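You operate a simulated robot arm through the tools that you are given. There is no shell and no other tool. Be economical: measure what you need, move in short steps, check, and stop when the job is done.

You are at the controls of a simulated two-armed robot. One attempt, no reset.

## Task
Pick up the blue brush from the top of the check bench with one hand, pass it to the other hand and put it on the good shelf.

It is judged by the outcome, as a careful person would: the job done as asked, and still so three seconds after it is handed in. It fails if anything else is knocked over, pushed out of place, dropped, spilled or broken.

## Robot
Two 7-joint arms with two-finger parallel grippers on one trunk, on a base that drives. Base frame: it is fixed to the floor where the robot stands at the start and does not move with it; the origin is under the middle of the robot, x ahead of it, y to its left, z up; the surface under the hand at the start is at about z = 800. Units: mm, rad, N and s.
The left shoulder is at the start at [50, 165, 1130], the right one opposite. With the tool pointing down near the work surface each hand reaches from about 200 to 680 mm from the robot's upright axis, wherever it stands, measured 20 degrees to its own side. Places, roughly: good shelf [700, -1400, 1000]. Payload 3.91 kg a hand.
Tool frame (each hand has its own): the origin (TCP) lies between the finger pads and is the grasp point; the fingertips stand 30 mm ahead of it; z points along the fingers, y is the line along which they close. Largest opening 110 mm; finger width 20, thickness 10; the body of the gripper, 48 by 112 mm, starts 55 mm behind the TCP.
Orientation is that of the tool frame in the base frame, as a unit quaternion [w, x, y, z]. With the fingers straight down and closing along the base's y, the tool's x points along the base's -x, its y along +y and its z along -z.

## Interface
- The arms move only by the tool send_rows. It takes "left_motion", "right_motion" or both (then of equal length, played together; a hand with none holds still); each is a list of rows, each a list of 7 numbers: the turn, a rotation vector about the base's x, y, z in rad, then the shift along the base's x, y, z in m, then the gripper command, from -1 (fully open) to 1 (shut), values between in proportion. In form: [[rx, ry, rz, dx, dy, dz, gripper], ...]. A call has 1 to 20 rows; each row is the pose to reach, as a shift and turn from the pose commanded when the call began. Each row takes 0.2 s and may step no farther than 50 mm and 0.15 rad from the row before; otherwise, or with a gripper value out of range, the whole call is refused. A pose out of reach is approached as far as the arm can. The call stops where the force on the tool passes 40 N (or 10 N more than at its start, if that is more) or the arm is blocked; 0.2 s more then pass. The fingers move at their own pace (about 45 mm/s each) and stop on an object; they squeeze with about 28 N. The grip force told is the motor's: it shows also when the fingers shut on nothing. Time passes only in rows, and 0.2 s behind the last, so rows that repeat a pose let the fingers close. The reply holds the time, the measured pose of the TCP, the force on the tool along the base axes, the opening and the grip force, in the units named above and with some noise, with the torque about the TCP (base axes, N m) and any sound that the robot's microphone picked up, and new pictures: "show" is both (left out), scene, wrist or none (wrist: the cameras of the hands that moved).
- Cameras (640 x 400 px; columns grow to the right, rows downward): "scene" is now at [119.4, 34.2, 1294.4]; the picture's right is [0.24, -0.97, 0.00], its down [-0.60, -0.15, -0.79] and it looks along [0.76, 0.19, -0.62] (base axes); focal length 254 px, centre (320, 200). "left" rides on the left gripper at [72, -17, -103] in its tool frame; the picture's right is [0.23, 0.97, 0.00], its down [-0.76, 0.18, -0.62] and it looks along [-0.61, 0.14, 0.78] (tool axes); focal length 222 px, centre (320, 200). "right" rides on the right gripper at [73, 17, -103] in its tool frame; the picture's right is [-0.23, 0.97, 0.00], its down [-0.76, -0.18, -0.62] and it looks along [-0.61, -0.14, 0.78] (tool axes); focal length 222 px, centre (320, 200). There is no depth. A picture from a camera that has moved, and an enlarged one, comes with that camera's place and axes in the base frame and with its lens. The place of the scene camera against the robot may be out by one fixed shift of up to 18 mm in any direction.
- slide_trunk(by): slides the trunk up (or, below 0, down) by that many mm; the arms and the scene camera ride with it, the base frame stays. It gives what a move gives, with no picture.
- steer(legs): drives the robot by 1 to 6 legs, each [ahead, left, turn to the left] in mm, mm and rad, along the robot's own axes; the way and the turn of a leg run together, so that a leg with both is an arc; at most 1500 mm and 3.142 rad a leg. The arms and the cameras ride along, it lands a little off, and it stops where it bumps. It gives what a move gives, and a new picture of the scene camera.
- head_to(pan, tilt): turns the head with the scene camera to pan (to the left, within 1.396 rad either way) and tilt (down, from -0.506 to 1.204), counted from straight ahead of the robot. It gives what a move gives, and a new picture of the scene camera.
- inspect(camera, box): a new picture of the part [left, top, right, bottom] of that camera's present view, enlarged. No time passes.
- hand_in(): hands the job in; it is judged then, once.

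Work in short steps. Places have to be worked out from the pictures, the camera data and where the tool is seen: move nearer, look again, correct. Check each grasp and each placing, and mend what went wrong. You have 120 turns and 260 pictures in all, those below and enlarged ones among them. Open the grippers and draw the arms clear of the work before you hand the job in, unless the task says otherwise; then end with one line.

The tools are called after "Emit:" by a JSON object that holds its "api" and its "payload". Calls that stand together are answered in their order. send_rows: Moves the arms, as the interface text tells. Its arguments: {"type":"object","properties":{"left_motion":{"type":"array"},"right_motion":{"type":"array"},"show":{"type":"string","enum":["both","scene","wrist","none"]}},"required":[]} The other tools are called the same way: slide_trunk (by) slides the trunk up or down; steer (legs) drives the base; head_to (pan, tilt) turns the head that bears the scene camera; inspect (camera, box) takes an enlarged picture of a part of a camera's view; hand_in () hands the job in.

At the start:

```text
time_s: 0.0
left_tool_pos: [405.5, 401.0, 989.3]
left_tool_rot: [-0.001, 0.0, 1.0, 0.0]
left_wrist_force: [-0.4, -1.1, 0.3]
left_torque: [-0.03, 0.02, -0.01]
left_width: 109.8
left_finger_force: 0.0
right_tool_pos: [478.1, -32.7, 1024.0]
right_tool_rot: [0.0, 0.001, 1.0, 0.001]
right_wrist_force: [-0.5, 0.6, -0.4]
right_torque: [0.03, 0.0, 0.01]
right_width: 110.1
right_finger_force: 0.0
trunk travel left (down, up): [-350.0, 153.0]
robot x, y, heading: [1.9, 0.6, -0.001]
head pan, tilt: [0.241, 0.668]
```

scene: 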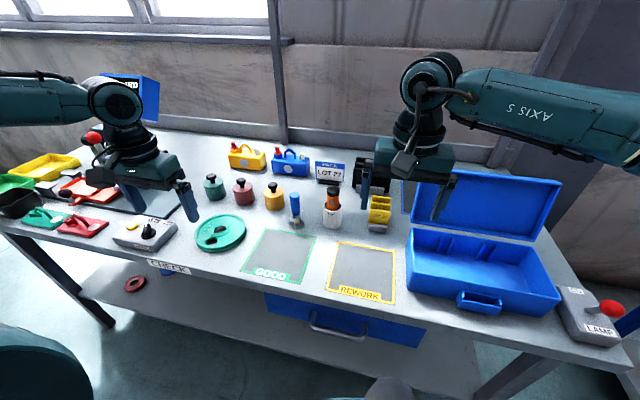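
right: 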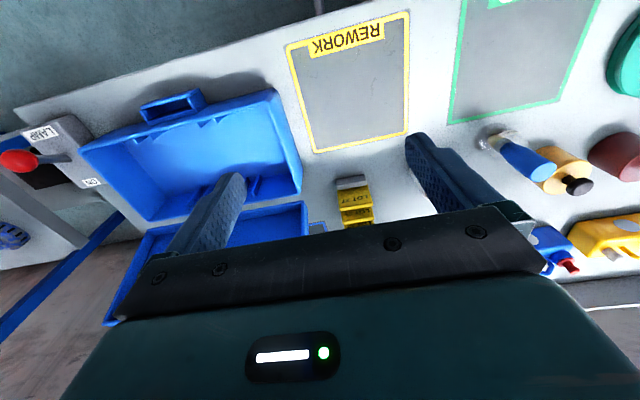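
left: 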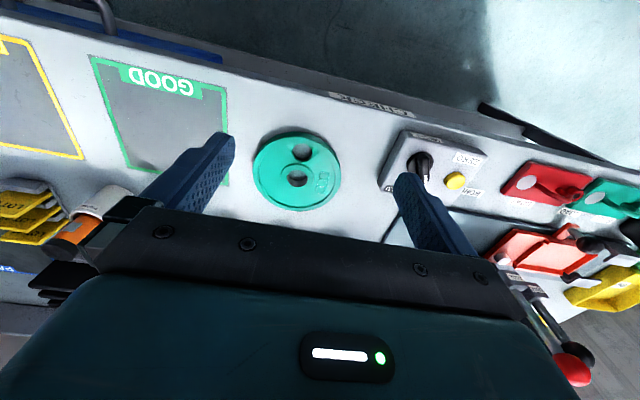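

I see a small upright blue-handled thing near (295,208) in the scene. I enlarge it to see if it is the brush.

Emit:
{"api": "inspect", "payload": {"camera": "scene", "box": [220, 140, 420, 265]}}

Emit:
{"api": "inspect", "payload": {"camera": "right", "box": [460, 90, 640, 280]}}

Emit:
{"api": "head_to", "payload": {"pan": -1.1, "tilt": 0.4}}

```text
3.20 times, centred on (320, 202) of scene
camera zoom: at [119.4, 34.2, 1294.4], right [0.24, -0.97, 0.0], down [-0.6, -0.15, -0.79], along [0.76, 0.19, -0.62], focal length 811 px, centre (320, 192)
```

zoom: 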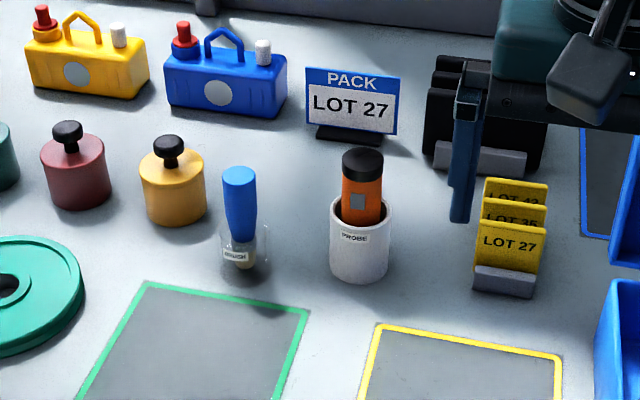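

```text
2.11 times, centred on (550, 185) of right
camera zoom: at [406.2, -16.3, 1127.0], right [0.23, 0.97, 0.0], down [0.76, -0.18, 0.62], along [0.61, -0.14, -0.78], focal length 468 px, centre (-164, 232)
```

zoom: 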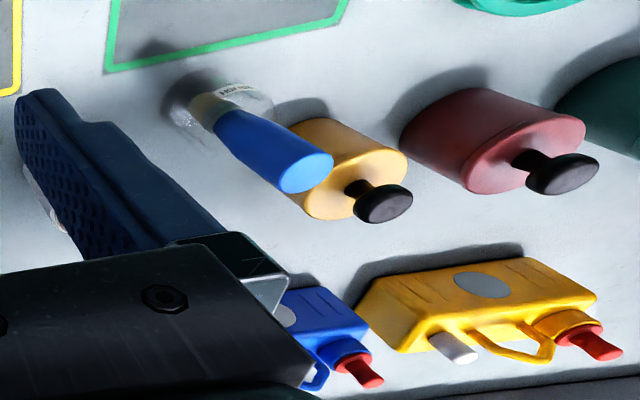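

```text
time_s: 1.5
left_tool_pos: [406.1, 400.7, 989.9]
left_tool_rot: [0.0, -0.001, 1.0, 0.0]
left_wrist_force: [0.7, 0.0, -0.2]
left_torque: [0.0, -0.01, -0.02]
left_width: 110.0
left_finger_force: 0.1
right_tool_pos: [479.2, -33.0, 1023.8]
right_tool_rot: [0.0, 0.001, 1.0, 0.001]
right_wrist_force: [-0.8, 0.2, -0.8]
right_torque: [-0.02, -0.03, 0.03]
right_width: 110.2
right_finger_force: 0.1
trunk travel left (down, up): [-350.0, 153.0]
robot x, y, heading: [2.2, -0.2, -0.0]
head pan, tilt: [-1.1, 0.4]
camera scene: at [77.8, -68.9, 1318.5], right [-0.89, -0.45, 0.0], down [-0.18, 0.35, -0.92], along [0.42, -0.82, -0.39], focal length 254 px, centre (320, 200)
```

scene: 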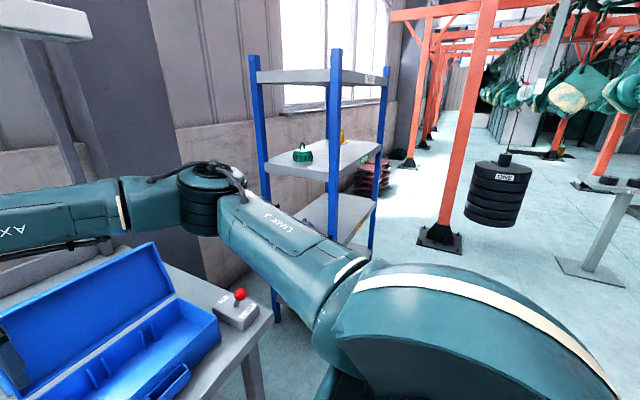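

The brush stands in a clear jar; it must be drawn straight up. Let me look at the shelf closely.

Emit:
{"api": "inspect", "payload": {"camera": "scene", "box": [230, 40, 410, 260]}}

Emit:
{"api": "head_to", "payload": {"pan": 0.1, "tilt": 0.85}}

```text
1.82 times, centred on (320, 150) of scene
camera zoom: at [77.8, -68.9, 1318.5], right [-0.89, -0.45, 0.0], down [-0.18, 0.35, -0.92], along [0.42, -0.82, -0.39], focal length 461 px, centre (320, 291)
```

zoom: 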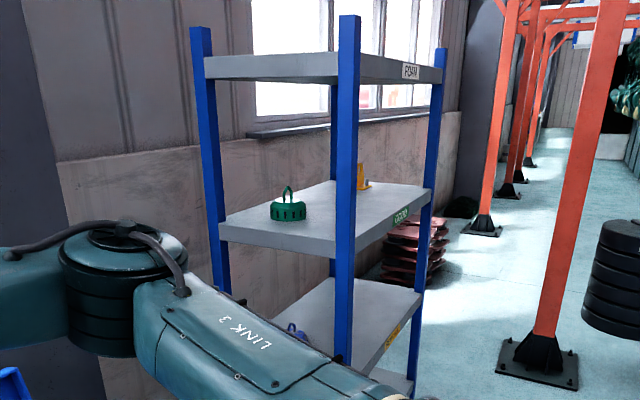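

```text
time_s: 2.9
left_tool_pos: [405.0, 401.8, 989.6]
left_tool_rot: [0.0, 0.001, 1.0, -0.001]
left_wrist_force: [0.0, 0.7, -0.8]
left_torque: [0.0, 0.01, 0.0]
left_width: 109.9
left_finger_force: 0.0
right_tool_pos: [478.7, -32.7, 1024.1]
right_tool_rot: [0.0, 0.001, 1.0, 0.0]
right_wrist_force: [-0.9, 0.0, -0.6]
right_torque: [-0.01, 0.0, -0.02]
right_width: 109.9
right_finger_force: 0.0
trunk travel left (down, up): [-350.0, 153.0]
robot x, y, heading: [1.5, 1.3, 0.002]
head pan, tilt: [0.099, 0.85]
camera scene: at [113.5, 21.3, 1279.4], right [0.1, -1.0, 0.0], down [-0.75, -0.07, -0.66], along [0.66, 0.07, -0.75], focal length 254 px, centre (320, 200)
```

scene: 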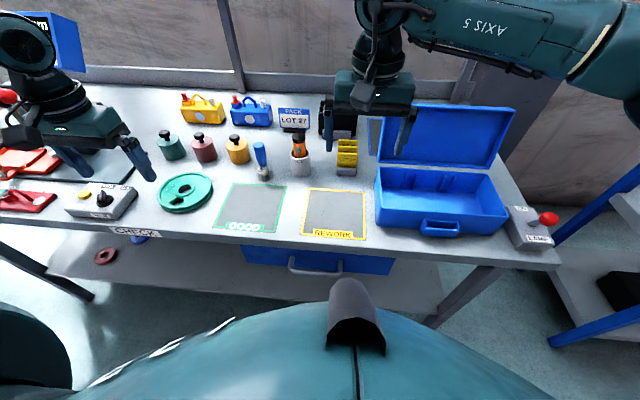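

Brush base triangulates to about (604,215,800), its top near (615,226,888). The GOOD shelf is the middle board, label facing -x. I move the left hand above the brush, well above everything, and look.

Emit:
{"api": "send_rows", "payload": {"left_motion": [[0, 0, 0, 0.033, -0.03, 0.01, -0.3], [0, 0, 0, 0.066, -0.06, 0.02, -0.3], [0, 0, 0, 0.099, -0.09, 0.03, -0.3], [0, 0, 0, 0.132, -0.12, 0.03, -0.3], [0, 0, 0, 0.165, -0.15, 0.03, -0.3], [0, 0, 0, 0.2, -0.18, 0.03, -0.3], [0, 0, 0, 0.2, -0.18, 0.03, -0.3]]}}

```text
time_s: 4.5
left_tool_pos: [566.7, 246.4, 1018.9]
left_tool_rot: [0.0, 0.0, 1.0, 0.0]
left_wrist_force: [0.5, -0.3, 1.0]
left_torque: [-0.02, -0.04, 0.01]
left_width: 71.3
left_finger_force: 0.0
left hand out of reach, approached as far as the arm can: row 5, 6, 7
right_tool_pos: [478.7, -32.8, 1024.1]
right_tool_rot: [0.0, 0.0, 1.0, 0.0]
right_wrist_force: [0.4, -0.3, -0.2]
right_torque: [-0.01, 0.05, 0.02]
right_width: 110.2
right_finger_force: 0.1
trunk travel left (down, up): [-350.0, 153.0]
robot x, y, heading: [-2.1, -1.0, 0.0]
head pan, tilt: [0.099, 0.85]
camera scene: at [113.6, 21.5, 1279.4], right [0.1, -1.0, 0.0], down [-0.75, -0.07, -0.66], along [0.66, 0.07, -0.75], focal length 254 px, centre (320, 200)
camera left: at [493.6, 229.3, 1122.8], right [-0.23, 0.97, 0.0], down [0.76, 0.18, 0.62], along [0.61, 0.14, -0.78], focal length 222 px, centre (320, 200)
```

scene: 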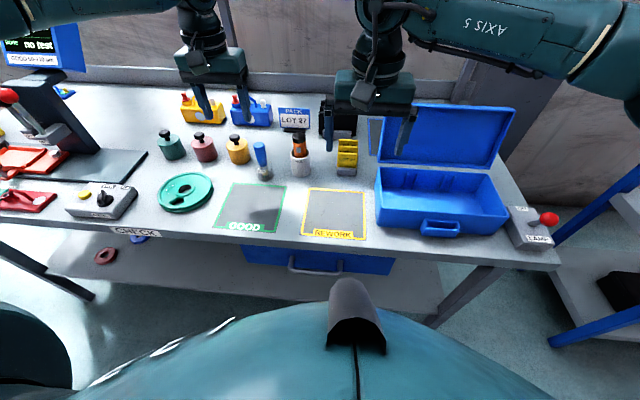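
left: 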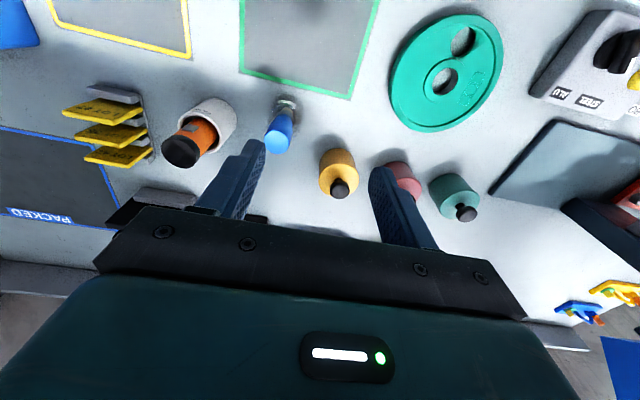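

Wrist cameras agree: brush upright at about (602,208), top z≈902. The arm is short of reach at this height, so I descend to z≈950 (tips still above the brush) and then extend.

Emit:
{"api": "send_rows", "payload": {"left_motion": [[0, 0, 0, 0, 0, -0.035, -0.3], [0, 0, 0, 0, 0, -0.068, -0.3], [0, 0, 0, 0, 0, -0.068, -0.3]]}}

```text
time_s: 5.3
left_tool_pos: [557.0, 251.7, 955.3]
left_tool_rot: [0.001, 0.0, 1.0, -0.001]
left_wrist_force: [-0.4, 0.5, 0.0]
left_torque: [-0.02, 0.0, -0.02]
left_width: 71.7
left_finger_force: 0.1
left hand out of reach, approached as far as the arm can: row 1, 2, 3
right_tool_pos: [480.3, -31.8, 1023.6]
right_tool_rot: [-0.001, 0.001, 1.0, 0.001]
right_wrist_force: [0.1, 0.0, -0.3]
right_torque: [0.01, -0.02, 0.03]
right_width: 109.8
right_finger_force: 0.1
trunk travel left (down, up): [-350.0, 153.0]
robot x, y, heading: [1.8, -1.7, -0.001]
head pan, tilt: [0.099, 0.85]
camera scene: at [113.5, 21.3, 1279.4], right [0.1, -1.0, 0.0], down [-0.75, -0.07, -0.66], along [0.66, 0.07, -0.75], focal length 254 px, centre (320, 200)
camera left: at [482.9, 233.0, 1058.1], right [-0.23, 0.97, 0.0], down [0.76, 0.18, 0.62], along [0.61, 0.14, -0.78], focal length 222 px, centre (320, 200)
```

scene: 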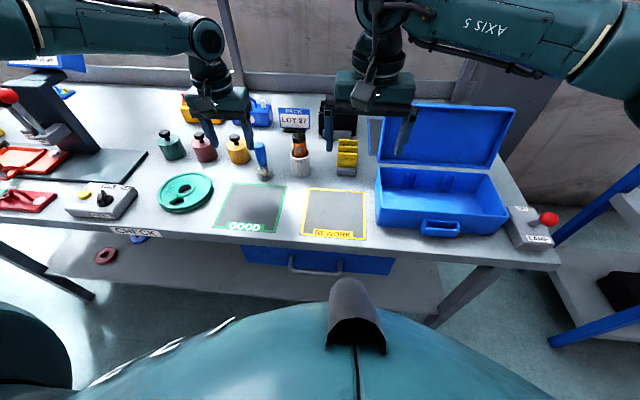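
left: 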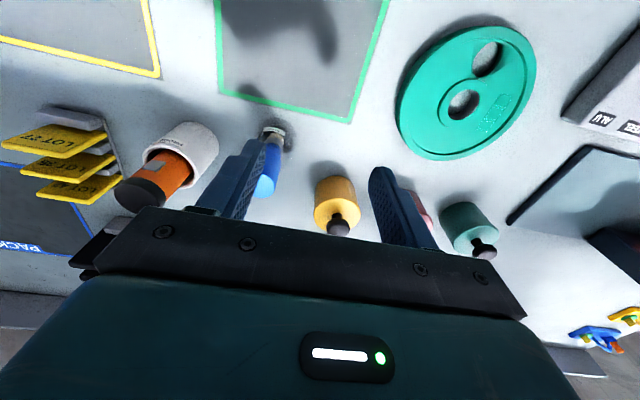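

The left hand is ~45 mm short. I draw the right hand back and up, and then drive 70 mm ahead (the bench edge is at x≈410, the body well behind it).

Emit:
{"api": "send_rows", "payload": {"right_motion": [[0, 0, 0, -0.03, -0.01, 0.02, -1], [0, 0, 0, -0.07, -0.03, 0.04, -1], [0, 0, 0, -0.11, -0.05, 0.06, -1]], "left_motion": [[0, 0, 0, -0.04, 0.02, 0.02, -0.3], [0, 0, 0, -0.06, 0.035, 0.04, -0.3], [0, 0, 0, -0.06, 0.035, 0.04, -0.3]], "show": "none"}}

Emit:
{"api": "steer", "payload": {"legs": [[70, 0, 0]]}}

```text
time_s: 6.1
left_tool_pos: [494.8, 288.0, 994.6]
left_tool_rot: [0.0, 0.0, 1.0, 0.0]
left_wrist_force: [0.6, 0.4, 0.3]
left_torque: [-0.01, -0.02, -0.02]
left_width: 71.6
left_finger_force: 0.1
right_tool_pos: [366.3, -83.3, 1087.1]
right_tool_rot: [0.001, 0.0, 1.0, 0.0]
right_wrist_force: [-0.2, 0.2, -0.7]
right_torque: [-0.02, 0.0, -0.04]
right_width: 110.0
right_finger_force: 0.1
trunk travel left (down, up): [-350.0, 153.0]
robot x, y, heading: [-1.8, -1.6, 0.002]
head pan, tilt: [0.099, 0.85]
```

```text
time_s: 7.1
left_tool_pos: [564.6, 287.1, 994.1]
left_tool_rot: [0.001, 0.0, 1.0, -0.001]
left_wrist_force: [0.5, 0.5, -0.3]
left_torque: [0.01, 0.03, -0.02]
left_width: 71.7
left_finger_force: 0.2
right_tool_pos: [436.8, -83.1, 1086.9]
right_tool_rot: [0.0, 0.0, 1.0, 0.001]
right_wrist_force: [0.3, -0.5, -0.3]
right_torque: [-0.02, 0.05, -0.01]
right_width: 109.9
right_finger_force: 0.0
trunk travel left (down, up): [-350.0, 153.0]
robot x, y, heading: [71.8, -0.8, 0.0]
head pan, tilt: [0.099, 0.85]
camera scene: at [184.2, 21.4, 1279.3], right [0.1, -1.0, 0.0], down [-0.75, -0.07, -0.66], along [0.66, 0.07, -0.75], focal length 254 px, centre (320, 200)
```

scene: 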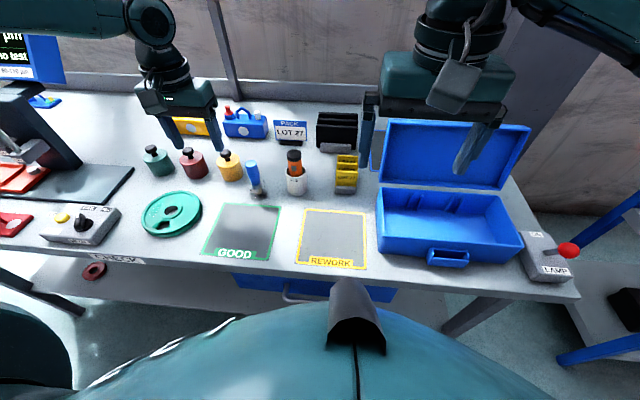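

Now the commanded pose follows the measured one. I move the left hand to above the brush (602,208) at z≈955.

Emit:
{"api": "send_rows", "payload": {"left_motion": [[0, 0, 0, 0.018, -0.04, 0, -0.3], [0, 0, 0, 0.037, -0.079, 0, -0.3], [0, 0, 0, 0.037, -0.079, -0.039, -0.3], [0, 0, 0, 0.037, -0.079, -0.039, -0.3]]}}

```text
time_s: 8.1
left_tool_pos: [600.1, 207.4, 956.7]
left_tool_rot: [0.0, 0.0, 1.0, 0.0]
left_wrist_force: [0.0, 0.2, -0.4]
left_torque: [-0.01, 0.02, -0.01]
left_width: 71.5
left_finger_force: 0.0
right_tool_pos: [437.9, -83.7, 1087.5]
right_tool_rot: [0.001, 0.0, 1.0, 0.0]
right_wrist_force: [0.1, 0.6, 0.3]
right_torque: [0.03, 0.01, 0.0]
right_width: 110.3
right_finger_force: 0.0
trunk travel left (down, up): [-350.0, 153.0]
robot x, y, heading: [68.6, -0.1, 0.0]
head pan, tilt: [0.099, 0.85]
camera scene: at [183.3, 21.4, 1279.4], right [0.1, -1.0, 0.0], down [-0.75, -0.07, -0.66], along [0.66, 0.07, -0.75], focal length 254 px, centre (320, 200)
camera left: at [526.3, 191.5, 1058.8], right [-0.23, 0.97, 0.0], down [0.76, 0.18, 0.62], along [0.61, 0.14, -0.78], focal length 222 px, centre (320, 200)
```

scene: 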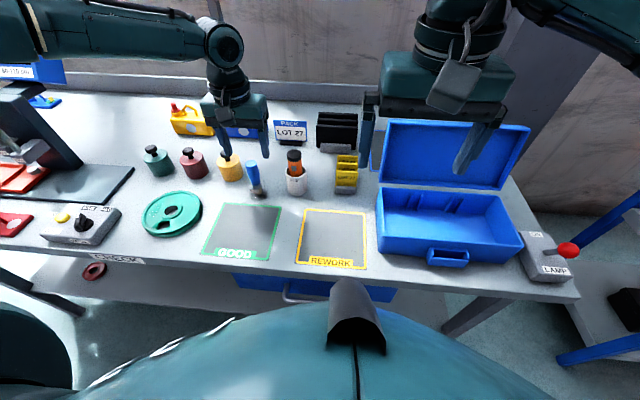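
left: 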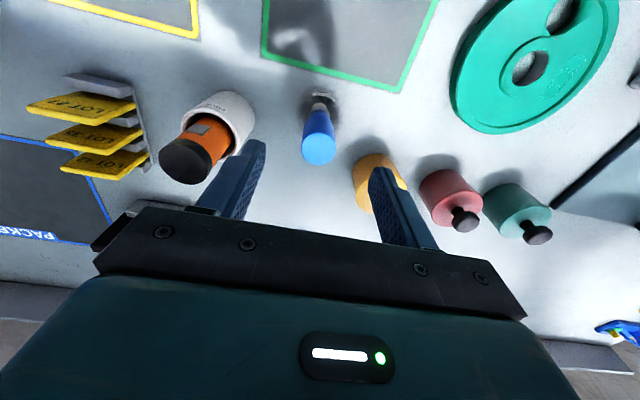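

Brush top now projects to about (605,208). I enlarge the view to judge jar rim and handle length.

Emit:
{"api": "inspect", "payload": {"camera": "left", "box": [240, 60, 400, 180]}}

Emit:
{"api": "inspect", "payload": {"camera": "scene", "box": [200, 100, 330, 210]}}

```text
3.33 times, centred on (320, 120) of left
camera zoom: at [526.3, 191.5, 1058.8], right [-0.23, 0.97, 0.0], down [0.76, 0.18, 0.62], along [0.61, 0.14, -0.78], focal length 740 px, centre (320, 467)
```

zoom: 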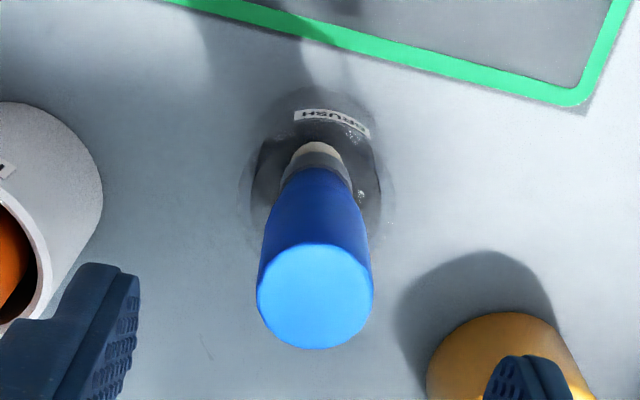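

```text
3.64 times, centred on (265, 155) of scene
camera zoom: at [183.3, 21.4, 1279.4], right [0.1, -1.0, 0.0], down [-0.75, -0.07, -0.66], along [0.66, 0.07, -0.75], focal length 922 px, centre (520, 364)
```

zoom: 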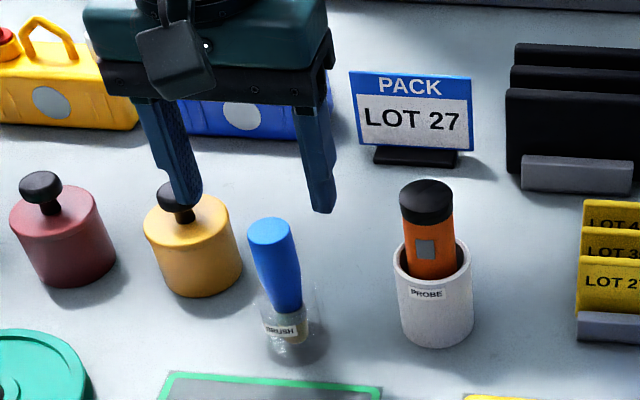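

Jar is ~38 mm across and tall; path is clear. I descend so the fingertips straddle the top ~27 mm of the handle, then look.

Emit:
{"api": "send_rows", "payload": {"left_motion": [[0, 0, 0, 0.004, 0, -0.02, -0.3], [0, 0, 0, 0.004, 0, -0.04, -0.3], [0, 0, 0, 0.004, 0, -0.058, -0.3], [0, 0, 0, 0.004, 0, -0.058, -0.3]]}}

```text
time_s: 9.1
left_tool_pos: [588.5, 221.8, 905.9]
left_tool_rot: [0.001, 0.0, 1.0, 0.0]
left_wrist_force: [0.2, -0.1, -0.4]
left_torque: [0.03, -0.02, 0.0]
left_width: 71.4
left_finger_force: 0.0
left hand out of reach, approached as far as the arm can: row 1, 2, 3, 4
right_tool_pos: [437.5, -83.3, 1086.5]
right_tool_rot: [0.0, 0.001, 1.0, 0.001]
right_wrist_force: [0.3, -0.2, -0.7]
right_torque: [0.0, -0.02, -0.01]
right_width: 110.1
right_finger_force: 0.1
trunk travel left (down, up): [-350.0, 153.0]
robot x, y, heading: [73.5, 0.3, -0.0]
head pan, tilt: [0.099, 0.85]
camera scene: at [183.3, 21.3, 1279.4], right [0.1, -1.0, 0.0], down [-0.75, -0.07, -0.66], along [0.66, 0.07, -0.75], focal length 254 px, centre (320, 200)
camera left: at [514.6, 205.5, 1011.1], right [-0.23, 0.97, 0.0], down [0.76, 0.18, 0.62], along [0.61, 0.14, -0.78], focal length 222 px, centre (320, 200)
```

scene: 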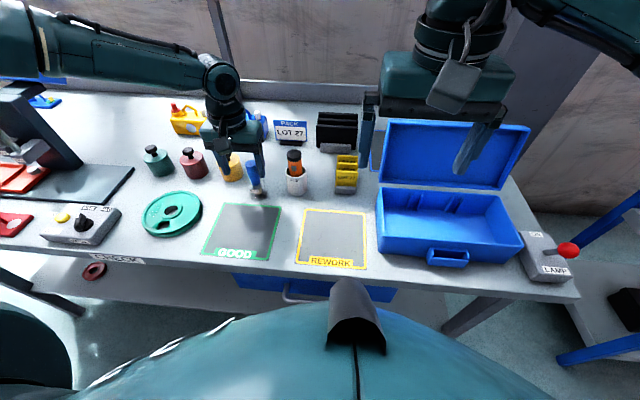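
left: 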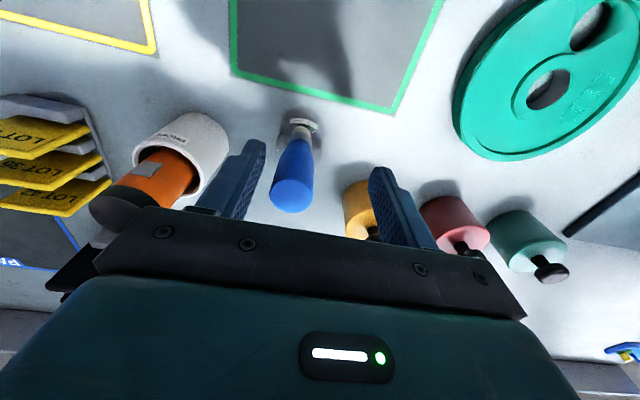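

It hit the reach limit and drifted. I go back up the same way and will instead lower the hand by sliding the trunk down.

Emit:
{"api": "send_rows", "payload": {"left_motion": [[0, 0, 0, 0, 0, 0.018, -0.3], [0, 0, 0, 0, 0, 0.038, -0.3], [0, 0, 0, 0, 0, 0.058, -0.3], [0, 0, 0, 0, 0, 0.07, -0.3], [0, 0, 0, 0, 0, 0.07, -0.3]], "show": "wrist"}}

```text
time_s: 10.3
left_tool_pos: [588.0, 221.9, 977.6]
left_tool_rot: [0.0, 0.0, 1.0, -0.001]
left_wrist_force: [-0.8, -0.4, -0.8]
left_torque: [0.02, -0.02, 0.03]
left_width: 71.3
left_finger_force: 0.1
right_tool_pos: [436.7, -83.5, 1087.1]
right_tool_rot: [0.0, 0.001, 1.0, 0.001]
right_wrist_force: [0.0, 0.0, -0.6]
right_torque: [-0.02, 0.05, 0.02]
right_width: 110.3
right_finger_force: 0.0
trunk travel left (down, up): [-350.0, 153.0]
robot x, y, heading: [68.3, -1.1, -0.002]
head pan, tilt: [0.099, 0.85]
camera left: at [514.6, 205.0, 1081.5], right [-0.23, 0.97, 0.0], down [0.76, 0.18, 0.62], along [0.61, 0.14, -0.78], focal length 222 px, centre (320, 200)
```

left: 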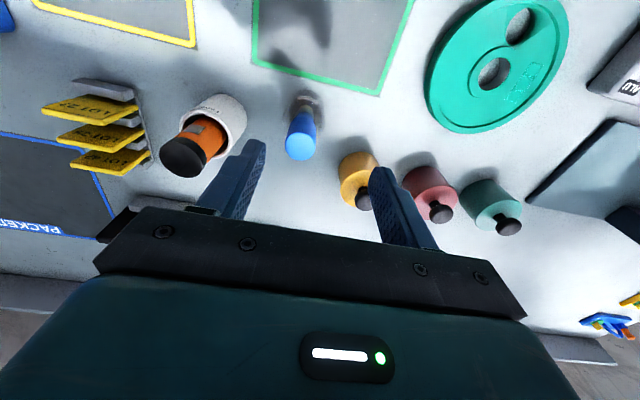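

Now centre over the brush at z≈1000, then the trunk brings it straight down.

Emit:
{"api": "send_rows", "payload": {"left_motion": [[0, 0, 0, 0.008, -0.007, 0.02, -0.3], [0, 0, 0, 0.0165, -0.014, 0.025, -0.3], [0, 0, 0, 0.0165, -0.014, 0.025, -0.3]], "show": "none"}}

Emit:
{"api": "slide_trunk", "payload": {"by": -70}}

Emit:
{"api": "inspect", "payload": {"camera": "left", "box": [160, 60, 480, 260]}}

```text
time_s: 11.1
left_tool_pos: [605.8, 207.3, 1004.4]
left_tool_rot: [0.001, 0.0, 1.0, 0.0]
left_wrist_force: [-0.5, -0.6, -0.5]
left_torque: [0.01, 0.03, 0.01]
left_width: 71.2
left_finger_force: 0.1
right_tool_pos: [437.0, -83.7, 1087.3]
right_tool_rot: [0.0, 0.0, 1.0, 0.001]
right_wrist_force: [-0.8, 0.8, -0.2]
right_torque: [-0.03, 0.01, 0.02]
right_width: 109.9
right_finger_force: 0.0
trunk travel left (down, up): [-350.0, 153.0]
robot x, y, heading: [68.8, -0.8, -0.007]
head pan, tilt: [0.099, 0.85]
```

```text
time_s: 12.2
left_tool_pos: [604.5, 207.6, 933.3]
left_tool_rot: [0.0, 0.0, 1.0, 0.0]
left_wrist_force: [0.4, 0.1, -0.2]
left_torque: [-0.01, 0.03, -0.01]
left_width: 71.6
left_finger_force: 0.0
right_tool_pos: [436.0, -83.9, 1018.3]
right_tool_rot: [0.001, 0.0, 1.0, 0.001]
right_wrist_force: [0.0, 0.0, -0.6]
right_torque: [0.01, 0.0, 0.03]
right_width: 109.8
right_finger_force: 0.0
trunk travel left (down, up): [-280.0, 223.0]
robot x, y, heading: [70.0, 3.2, -0.002]
head pan, tilt: [0.099, 0.85]
```

```text
2.00 times, centred on (320, 160) of left
camera zoom: at [531.7, 190.4, 1037.3], right [-0.23, 0.97, 0.0], down [0.76, 0.18, 0.62], along [0.61, 0.14, -0.78], focal length 444 px, centre (320, 280)
```

zoom: 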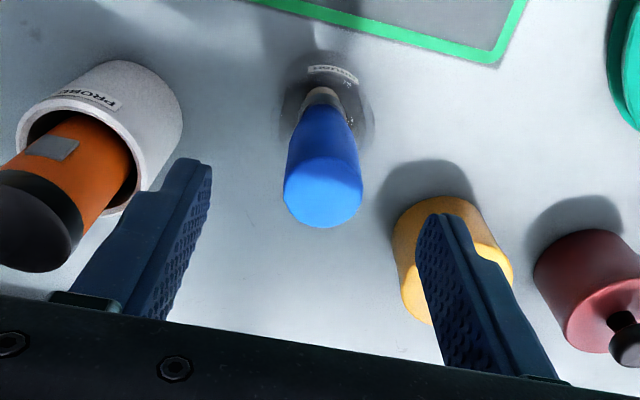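

Aligned with the brush. Lower the trunk another 37 mm to z≈896.

Emit:
{"api": "slide_trunk", "payload": {"by": -37}}

Emit:
{"api": "inspect", "payload": {"camera": "left", "box": [160, 60, 480, 260]}}

Emit:
{"api": "inspect", "payload": {"camera": "scene", "box": [170, 80, 330, 180]}}

```text
time_s: 13.0
left_tool_pos: [604.1, 207.0, 896.3]
left_tool_rot: [0.0, 0.0, 1.0, 0.0]
left_wrist_force: [0.4, 0.4, 0.4]
left_torque: [0.01, 0.0, 0.0]
left_width: 71.6
left_finger_force: 0.0
right_tool_pos: [437.1, -82.1, 980.5]
right_tool_rot: [0.001, 0.001, 1.0, 0.0]
right_wrist_force: [-0.3, 0.0, 0.9]
right_torque: [-0.01, -0.02, -0.04]
right_width: 110.0
right_finger_force: 0.0
trunk travel left (down, up): [-243.0, 260.0]
robot x, y, heading: [67.1, 4.9, -0.0]
head pan, tilt: [0.099, 0.85]
```

```text
2.00 times, centred on (320, 160) of left
camera zoom: at [531.8, 190.4, 1000.3], right [-0.23, 0.97, 0.0], down [0.76, 0.18, 0.62], along [0.61, 0.14, -0.78], focal length 444 px, centre (320, 280)
```

zoom: 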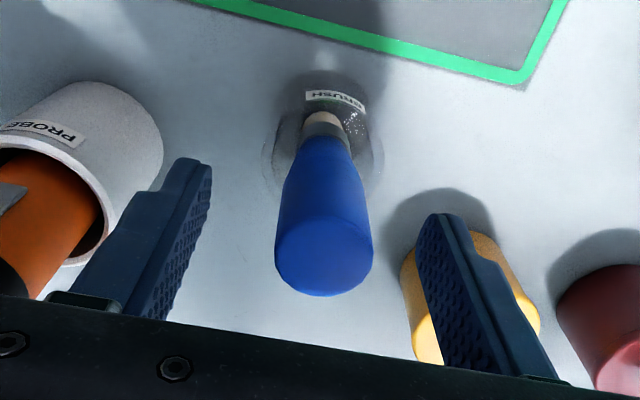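

```text
4.00 times, centred on (250, 130) of scene
camera zoom: at [183.2, 21.3, 1172.4], right [0.1, -1.0, 0.0], down [-0.75, -0.07, -0.66], along [0.66, 0.07, -0.75], focal length 1014 px, centre (600, 480)
```

zoom: 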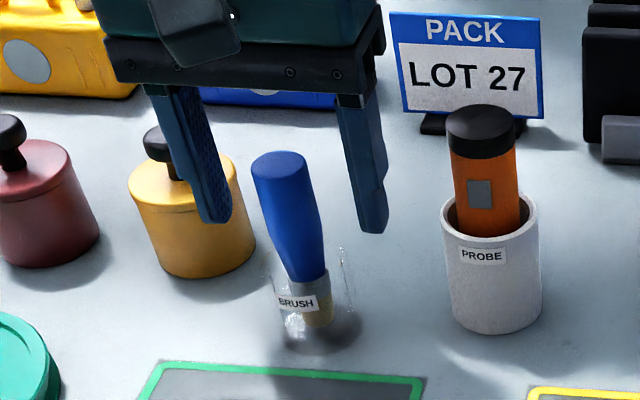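

The handle top is at TCP height and centred. Close the left gripper.

Emit:
{"api": "send_rows", "payload": {"left_motion": [[0, 0, 0, 0, 0, 0, 0.2], [0, 0, 0, 0, 0, 0, 0.6], [0, 0, 0, 0, 0, 0, 1], [0, 0, 0, 0, 0, 0, 1], [0, 0, 0, 0, 0, 0, 1]]}}

```text
time_s: 14.2
left_tool_pos: [605.9, 207.2, 896.2]
left_tool_rot: [0.0, 0.001, 1.0, 0.0]
left_wrist_force: [0.4, -1.3, 0.8]
left_torque: [-0.02, 0.03, 0.02]
left_width: 25.6
left_finger_force: 28.5
right_tool_pos: [437.1, -83.2, 980.5]
right_tool_rot: [0.001, 0.0, 1.0, 0.001]
right_wrist_force: [0.0, -0.3, 0.0]
right_torque: [-0.02, 0.03, 0.01]
right_width: 109.9
right_finger_force: 0.1
trunk travel left (down, up): [-243.0, 260.0]
robot x, y, heading: [71.0, -2.4, 0.005]
head pan, tilt: [0.099, 0.85]
camera scene: at [183.3, 21.4, 1172.4], right [0.1, -1.0, 0.0], down [-0.75, -0.07, -0.66], along [0.66, 0.07, -0.75], focal length 254 px, centre (320, 200)
camera left: at [531.9, 190.4, 1000.2], right [-0.23, 0.97, 0.0], down [0.76, 0.18, 0.62], along [0.61, 0.14, -0.78], focal length 222 px, centre (320, 200)
```

scene: 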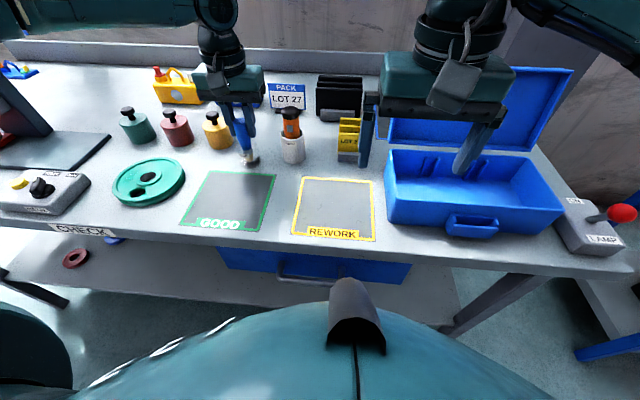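
left: 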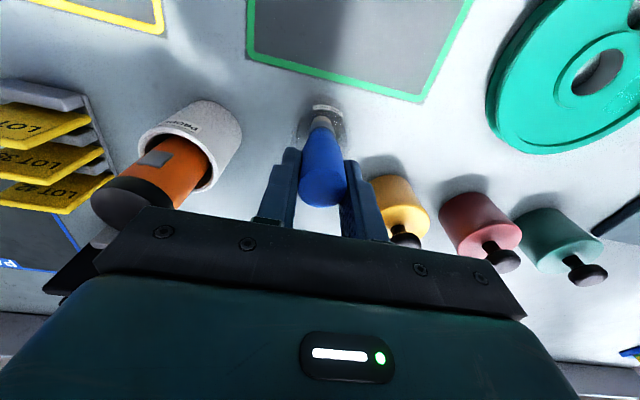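

Firm grip, 25.6 mm. Lift straight up with the trunk.

Emit:
{"api": "slide_trunk", "payload": {"by": 150}}

Emit:
{"api": "inspect", "payload": {"camera": "left", "box": [160, 60, 480, 260]}}

Emit:
{"api": "inspect", "payload": {"camera": "scene", "box": [160, 60, 380, 200]}}

```text
time_s: 15.9
left_tool_pos: [605.8, 207.3, 1047.0]
left_tool_rot: [0.0, 0.0, 1.0, 0.0]
left_wrist_force: [-0.3, 0.4, -0.4]
left_torque: [-0.01, 0.02, 0.0]
left_width: 25.7
left_finger_force: 28.3
right_tool_pos: [437.4, -83.4, 1129.4]
right_tool_rot: [0.0, 0.001, 1.0, 0.001]
right_wrist_force: [-0.1, -0.1, 0.0]
right_torque: [0.02, 0.02, 0.0]
right_width: 110.0
right_finger_force: 0.1
trunk travel left (down, up): [-393.0, 110.0]
robot x, y, heading: [69.0, -1.9, 0.001]
head pan, tilt: [0.099, 0.85]
```

```text
2.00 times, centred on (320, 160) of left
camera zoom: at [532.0, 190.5, 1150.0], right [-0.23, 0.97, 0.0], down [0.76, 0.18, 0.62], along [0.61, 0.14, -0.78], focal length 444 px, centre (320, 280)
```

zoom: 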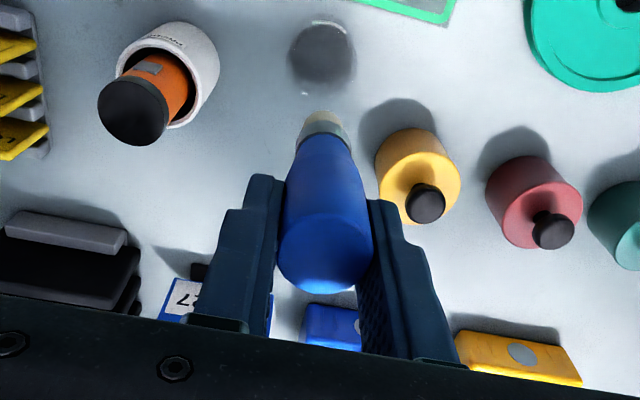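

```text
2.86 times, centred on (270, 130) of scene
camera zoom: at [183.5, 21.4, 1322.3], right [0.1, -1.0, 0.0], down [-0.75, -0.07, -0.66], along [0.66, 0.07, -0.75], focal length 724 px, centre (463, 400)
```

zoom: 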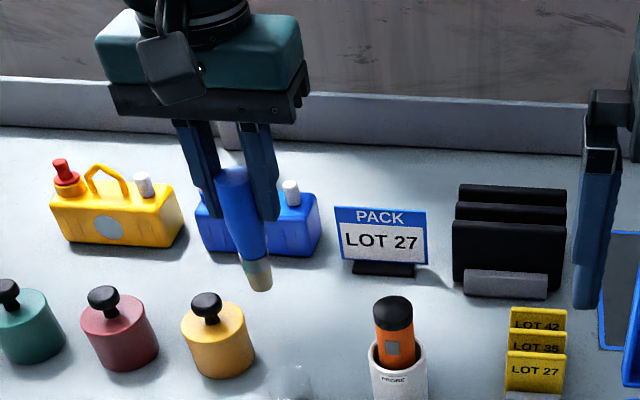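

The brush is out and the jar stays put. Now I roll the left hand so the brush lies level pointing to -y, while the right hand backs off and turns 90° about z so its fingers close along x.

Emit:
{"api": "send_rows", "payload": {"left_motion": [[-0.143, 0, 0, -0.014, -0.0, 0.008, 1], [-0.286, 0, 0, -0.028, -0.01, 0.012, 1], [-0.428, 0, 0, -0.042, -0.02, 0.018, 1], [-0.571, 0, 0, -0.056, -0.03, 0.024, 1], [-0.714, 0, 0, -0.07, -0.045, 0.03, 1], [-0.857, 0, 0, -0.084, -0.06, 0.033, 1], [-1.0, 0, 0, -0.1, -0.08, 0.033, 1], [-1.142, 0, 0, -0.115, -0.1, 0.033, 1], [-1.285, 0, 0, -0.13, -0.12, 0.033, 1], [-1.428, 0, 0, -0.145, -0.135, 0.033, 1], [-1.571, 0, 0, -0.155, -0.147, 0.033, 1], [-1.571, 0, 0, -0.155, -0.147, 0.033, 1]], "right_motion": [[0, 0, 0.143, 0, -0.012, 0.007, -1], [0, 0, 0.286, 0, -0.03, 0.014, -1], [0, 0, 0.428, 0, -0.05, 0.021, -1], [0, 0, 0.571, 0, -0.07, 0.028, -1], [0, 0, 0.714, 0, -0.09, 0.035, -1], [0, 0, 0.857, 0, -0.11, 0.042, -1], [0, 0, 1.0, 0, -0.13, 0.05, -1], [0, 0, 1.142, 0, -0.13, 0.056, -1], [0, 0, 1.285, 0, -0.13, 0.063, -1], [0, 0, 1.428, 0, -0.13, 0.07, -1], [0, 0, 1.571, 0, -0.13, 0.07, -1], [0, 0, 1.571, 0, -0.13, 0.07, -1]]}}

```text
time_s: 18.6
left_tool_pos: [379.4, 88.1, 1167.7]
left_tool_rot: [0.029, -0.033, 0.767, -0.64]
left_wrist_force: [0.2, -0.4, -0.9]
left_torque: [0.0, 0.0, -0.08]
left_width: 25.7
left_finger_force: 28.4
left hand out of reach, approached as far as the arm can: row 8, 9, 10, 11, 12
right_tool_pos: [351.6, -140.0, 1173.2]
right_tool_rot: [0.0, 0.707, -0.707, -0.001]
right_wrist_force: [0.9, -0.8, -1.2]
right_torque: [0.0, 0.05, 0.0]
right_width: 110.0
right_finger_force: 0.1
right hand out of reach, approached as far as the arm can: row 8, 9, 10, 11, 12
trunk travel left (down, up): [-393.0, 110.0]
robot x, y, heading: [67.6, 1.5, 0.004]
head pan, tilt: [0.099, 0.85]
camera scene: at [185.7, 20.9, 1322.1], right [0.1, -1.0, 0.0], down [-0.75, -0.07, -0.66], along [0.65, 0.07, -0.75], focal length 254 px, centre (320, 200)
camera right: at [335.1, -213.7, 1276.4], right [-0.97, 0.23, 0.0], down [0.18, 0.76, 0.62], along [0.14, 0.61, -0.78], focal length 222 px, centre (320, 200)
camera left: at [298.7, 179.5, 1202.6], right [-0.24, 0.15, -0.96], down [0.7, 0.71, -0.06], along [0.67, -0.69, -0.28], focal length 222 px, centre (320, 200)
```

scene: 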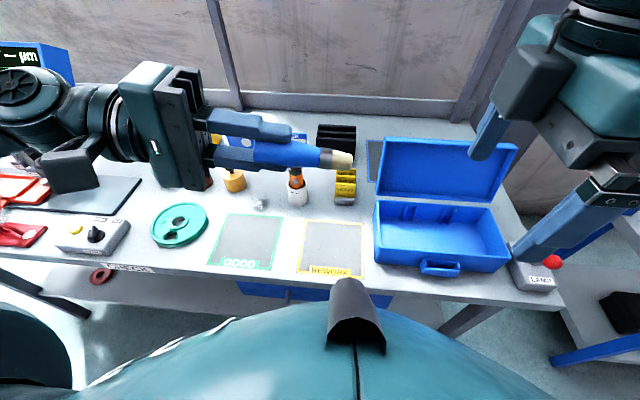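
right: 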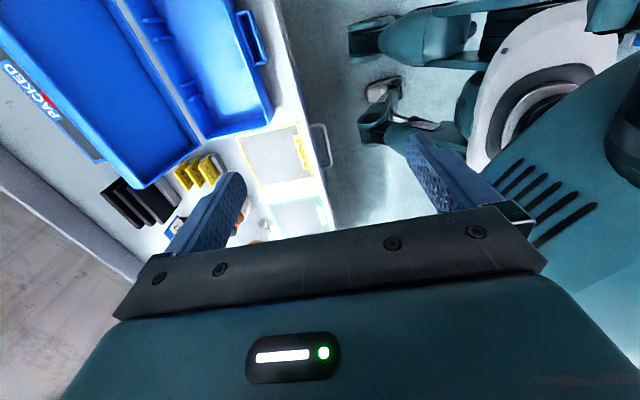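
left: 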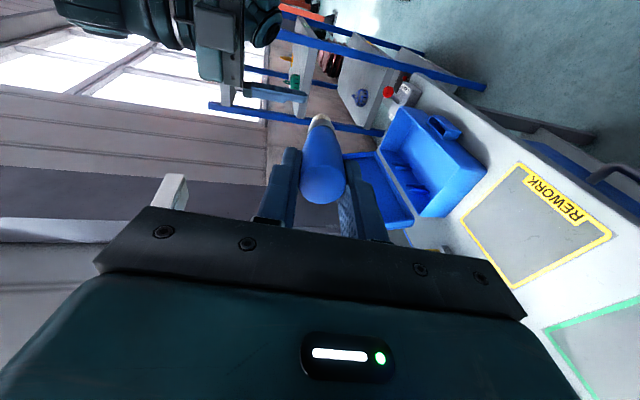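

The brush points to -y (10° low), right hand points down closing along x. Both are high; I bring the left hand down 150 mm and level it.

Emit:
{"api": "send_rows", "payload": {"left_motion": [[-0.04, 0, -0.02, 0, 0.01, -0.04, 1], [-0.08, 0, -0.04, 0, 0.02, -0.08, 1], [-0.13, 0, -0.06, 0, 0.02, -0.12, 1], [-0.178, 0, -0.087, 0, 0.02, -0.15, 1], [-0.178, 0, -0.087, 0, 0.02, -0.15, 1]]}}

```text
time_s: 19.8
left_tool_pos: [375.0, 112.1, 1015.9]
left_tool_rot: [-0.001, 0.0, 0.707, -0.707]
left_wrist_force: [0.1, 0.0, -0.5]
left_torque: [0.04, 0.0, 0.0]
left_width: 25.9
left_finger_force: 28.0
left hand out of reach, approached as far as the arm can: row 1, 2
right_tool_pos: [348.9, -140.5, 1174.4]
right_tool_rot: [0.001, -0.706, 0.708, 0.001]
right_wrist_force: [-0.7, 0.7, -0.1]
right_torque: [-0.05, -0.05, -0.02]
right_width: 109.9
right_finger_force: 0.1
trunk travel left (down, up): [-393.0, 110.0]
robot x, y, heading: [73.1, 2.0, 0.005]
head pan, tilt: [0.099, 0.85]
camera scene: at [182.5, 22.4, 1322.5], right [0.1, -0.99, 0.0], down [-0.75, -0.08, -0.66], along [0.66, 0.06, -0.75], focal length 254 px, centre (320, 200)
camera left: at [302.3, 216.1, 1033.1], right [-0.23, 0.0, -0.97], down [0.76, 0.62, -0.18], along [0.6, -0.78, -0.14], focal length 222 px, centre (320, 200)
```

scene: 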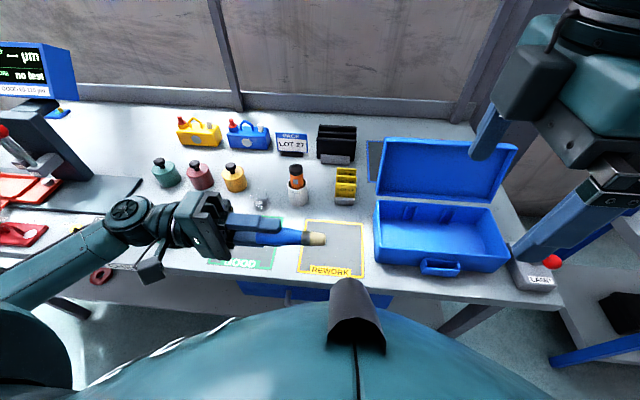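
left: 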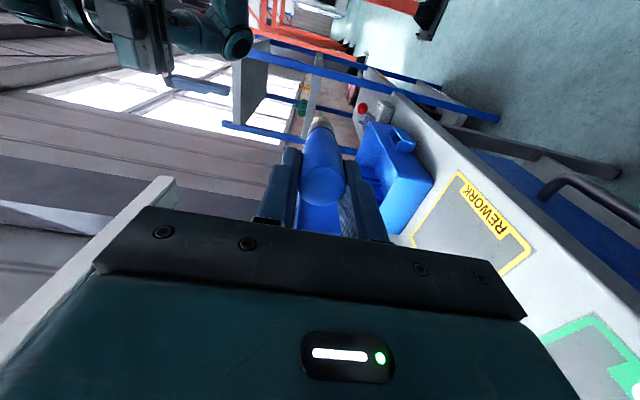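

Left is level, brush along -y from (375,112,1016). I bring the right hand over the brush at (375,58,1090).

Emit:
{"api": "send_rows", "payload": {"right_motion": [[0, 0, 0, 0.005, 0.033, -0.02, -1], [0, 0, 0, 0.01, 0.066, -0.04, -1], [0, 0, 0, 0.015, 0.1, -0.06, -1], [0, 0, 0, 0.02, 0.133, -0.08, -1], [0, 0, 0, 0.025, 0.166, -0.084, -1], [0, 0, 0, 0.025, 0.198, -0.084, -1], [0, 0, 0, 0.025, 0.198, -0.084, -1]]}}

```text
time_s: 21.4
left_tool_pos: [375.4, 111.8, 1016.5]
left_tool_rot: [0.001, 0.001, -0.707, 0.708]
left_wrist_force: [-0.3, 0.7, -1.4]
left_torque: [0.03, 0.0, 0.03]
left_width: 25.4
left_finger_force: 28.0
right_tool_pos: [373.1, 55.8, 1098.3]
right_tool_rot: [-0.001, -0.706, 0.708, 0.002]
right_wrist_force: [0.7, -0.5, -0.7]
right_torque: [0.01, -0.02, -0.01]
right_width: 110.1
right_finger_force: 0.0
trunk travel left (down, up): [-393.0, 110.0]
robot x, y, heading: [71.1, -0.6, 0.003]
head pan, tilt: [0.099, 0.85]
camera scene: at [183.4, 21.1, 1322.4], right [0.1, -1.0, 0.0], down [-0.75, -0.07, -0.66], along [0.66, 0.07, -0.75], focal length 254 px, centre (320, 200)
camera right: at [354.7, -16.4, 1200.9], right [-0.97, 0.23, 0.0], down [0.18, 0.76, 0.62], along [0.14, 0.61, -0.78], focal length 222 px, centre (320, 200)
```

scene: 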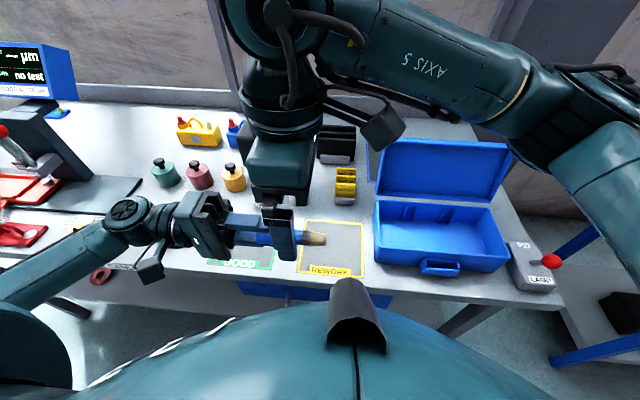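
right: 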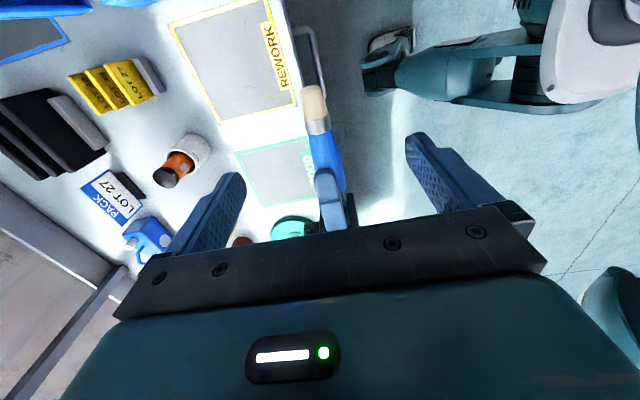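

The brush lies between the open right fingers. I descend 70 mm with force stop, and look.

Emit:
{"api": "send_rows", "payload": {"right_motion": [[0, 0, 0, 0.002, 0, -0.02, -1], [0, 0, 0, 0.002, 0, -0.04, -1], [0, 0, 0, 0.002, 0, -0.055, -1], [0, 0, 0, 0.002, 0, -0.07, -1], [0, 0, 0, 0.002, 0, -0.07, -1]]}}

Emit:
{"api": "inspect", "payload": {"camera": "scene", "box": [180, 160, 360, 280]}}

```text
time_s: 22.6
left_tool_pos: [375.5, 112.2, 1015.8]
left_tool_rot: [-0.001, -0.001, 0.708, -0.707]
left_wrist_force: [-0.5, 0.2, -0.4]
left_torque: [0.01, -0.04, -0.01]
left_width: 25.7
left_finger_force: 27.8
right_tool_pos: [376.0, 55.1, 1026.8]
right_tool_rot: [-0.001, 0.707, -0.707, -0.001]
right_wrist_force: [0.4, -0.6, -0.6]
right_torque: [-0.01, 0.0, 0.02]
right_width: 109.9
right_finger_force: 0.1
trunk travel left (down, up): [-393.0, 110.0]
robot x, y, heading: [69.0, -3.8, -0.001]
head pan, tilt: [0.099, 0.85]
camera scene: at [183.4, 21.4, 1322.4], right [0.1, -1.0, 0.0], down [-0.75, -0.07, -0.66], along [0.66, 0.07, -0.75], focal length 254 px, centre (320, 200)
camera right: at [357.4, -18.2, 1130.4], right [-0.97, 0.23, 0.0], down [0.18, 0.76, 0.62], along [0.14, 0.61, -0.78], focal length 222 px, centre (320, 200)
```

scene: 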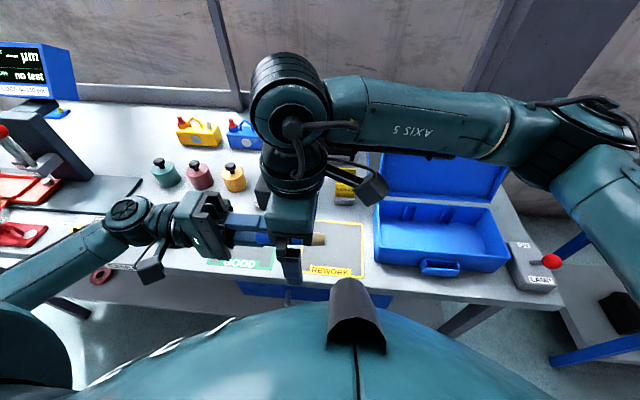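
right: 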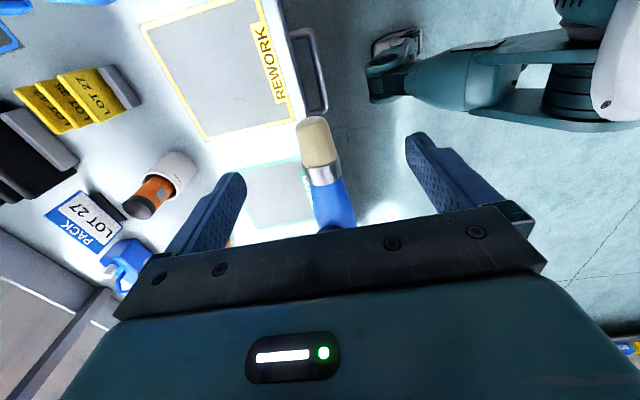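

```text
3.33 times, centred on (270, 220) of scene
camera zoom: at [183.4, 21.4, 1322.4], right [0.1, -1.0, 0.0], down [-0.75, -0.07, -0.66], along [0.66, 0.07, -0.75], focal length 845 px, centre (487, 133)
```

zoom: 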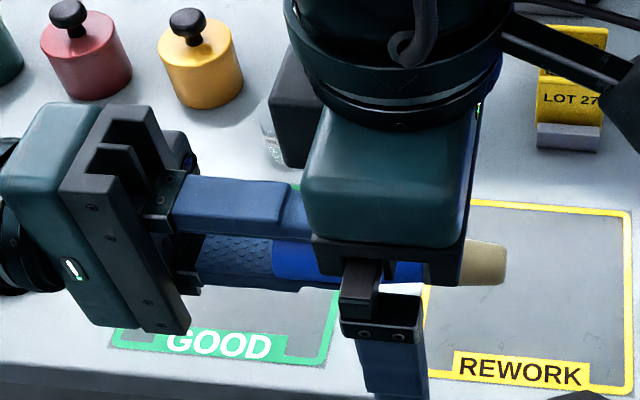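

Good alignment; close the right gripper on the handle.

Emit:
{"api": "send_rows", "payload": {"right_motion": [[0, 0, 0, 0, 0, 0, 0], [0, 0, 0, 0, 0, 0, 0.5], [0, 0, 0, 0, 0, 0, 1], [0, 0, 0, 0, 0, 0, 1], [0, 0, 0, 0, 0, 0, 1], [0, 0, 0, 0, 0, 0, 1], [0, 0, 0, 0, 0, 0, 1]], "show": "wrist"}}

```text
time_s: 24.1
left_tool_pos: [377.4, 113.3, 1015.9]
left_tool_rot: [0.001, -0.002, 0.708, -0.706]
left_wrist_force: [13.5, -2.1, 0.2]
left_torque: [0.32, 0.04, 0.66]
left_width: 25.4
left_finger_force: 28.0
right_tool_pos: [373.9, 54.1, 1028.2]
right_tool_rot: [0.001, 0.707, -0.707, -0.001]
right_wrist_force: [-13.4, 3.3, 0.1]
right_torque: [-0.3, 0.13, 0.14]
right_width: 21.9
right_finger_force: 28.5
trunk travel left (down, up): [-393.0, 110.0]
robot x, y, heading: [68.3, 2.3, -0.005]
head pan, tilt: [0.099, 0.85]
camera right: at [356.8, -18.1, 1130.6], right [-0.97, 0.22, 0.0], down [0.18, 0.76, 0.62], along [0.14, 0.61, -0.78], focal length 222 px, centre (320, 200)
```

right: 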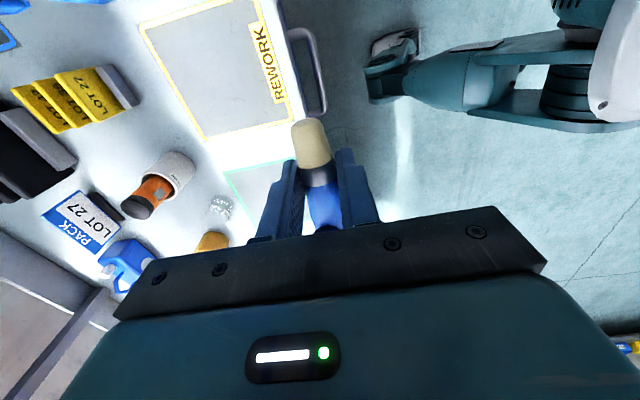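

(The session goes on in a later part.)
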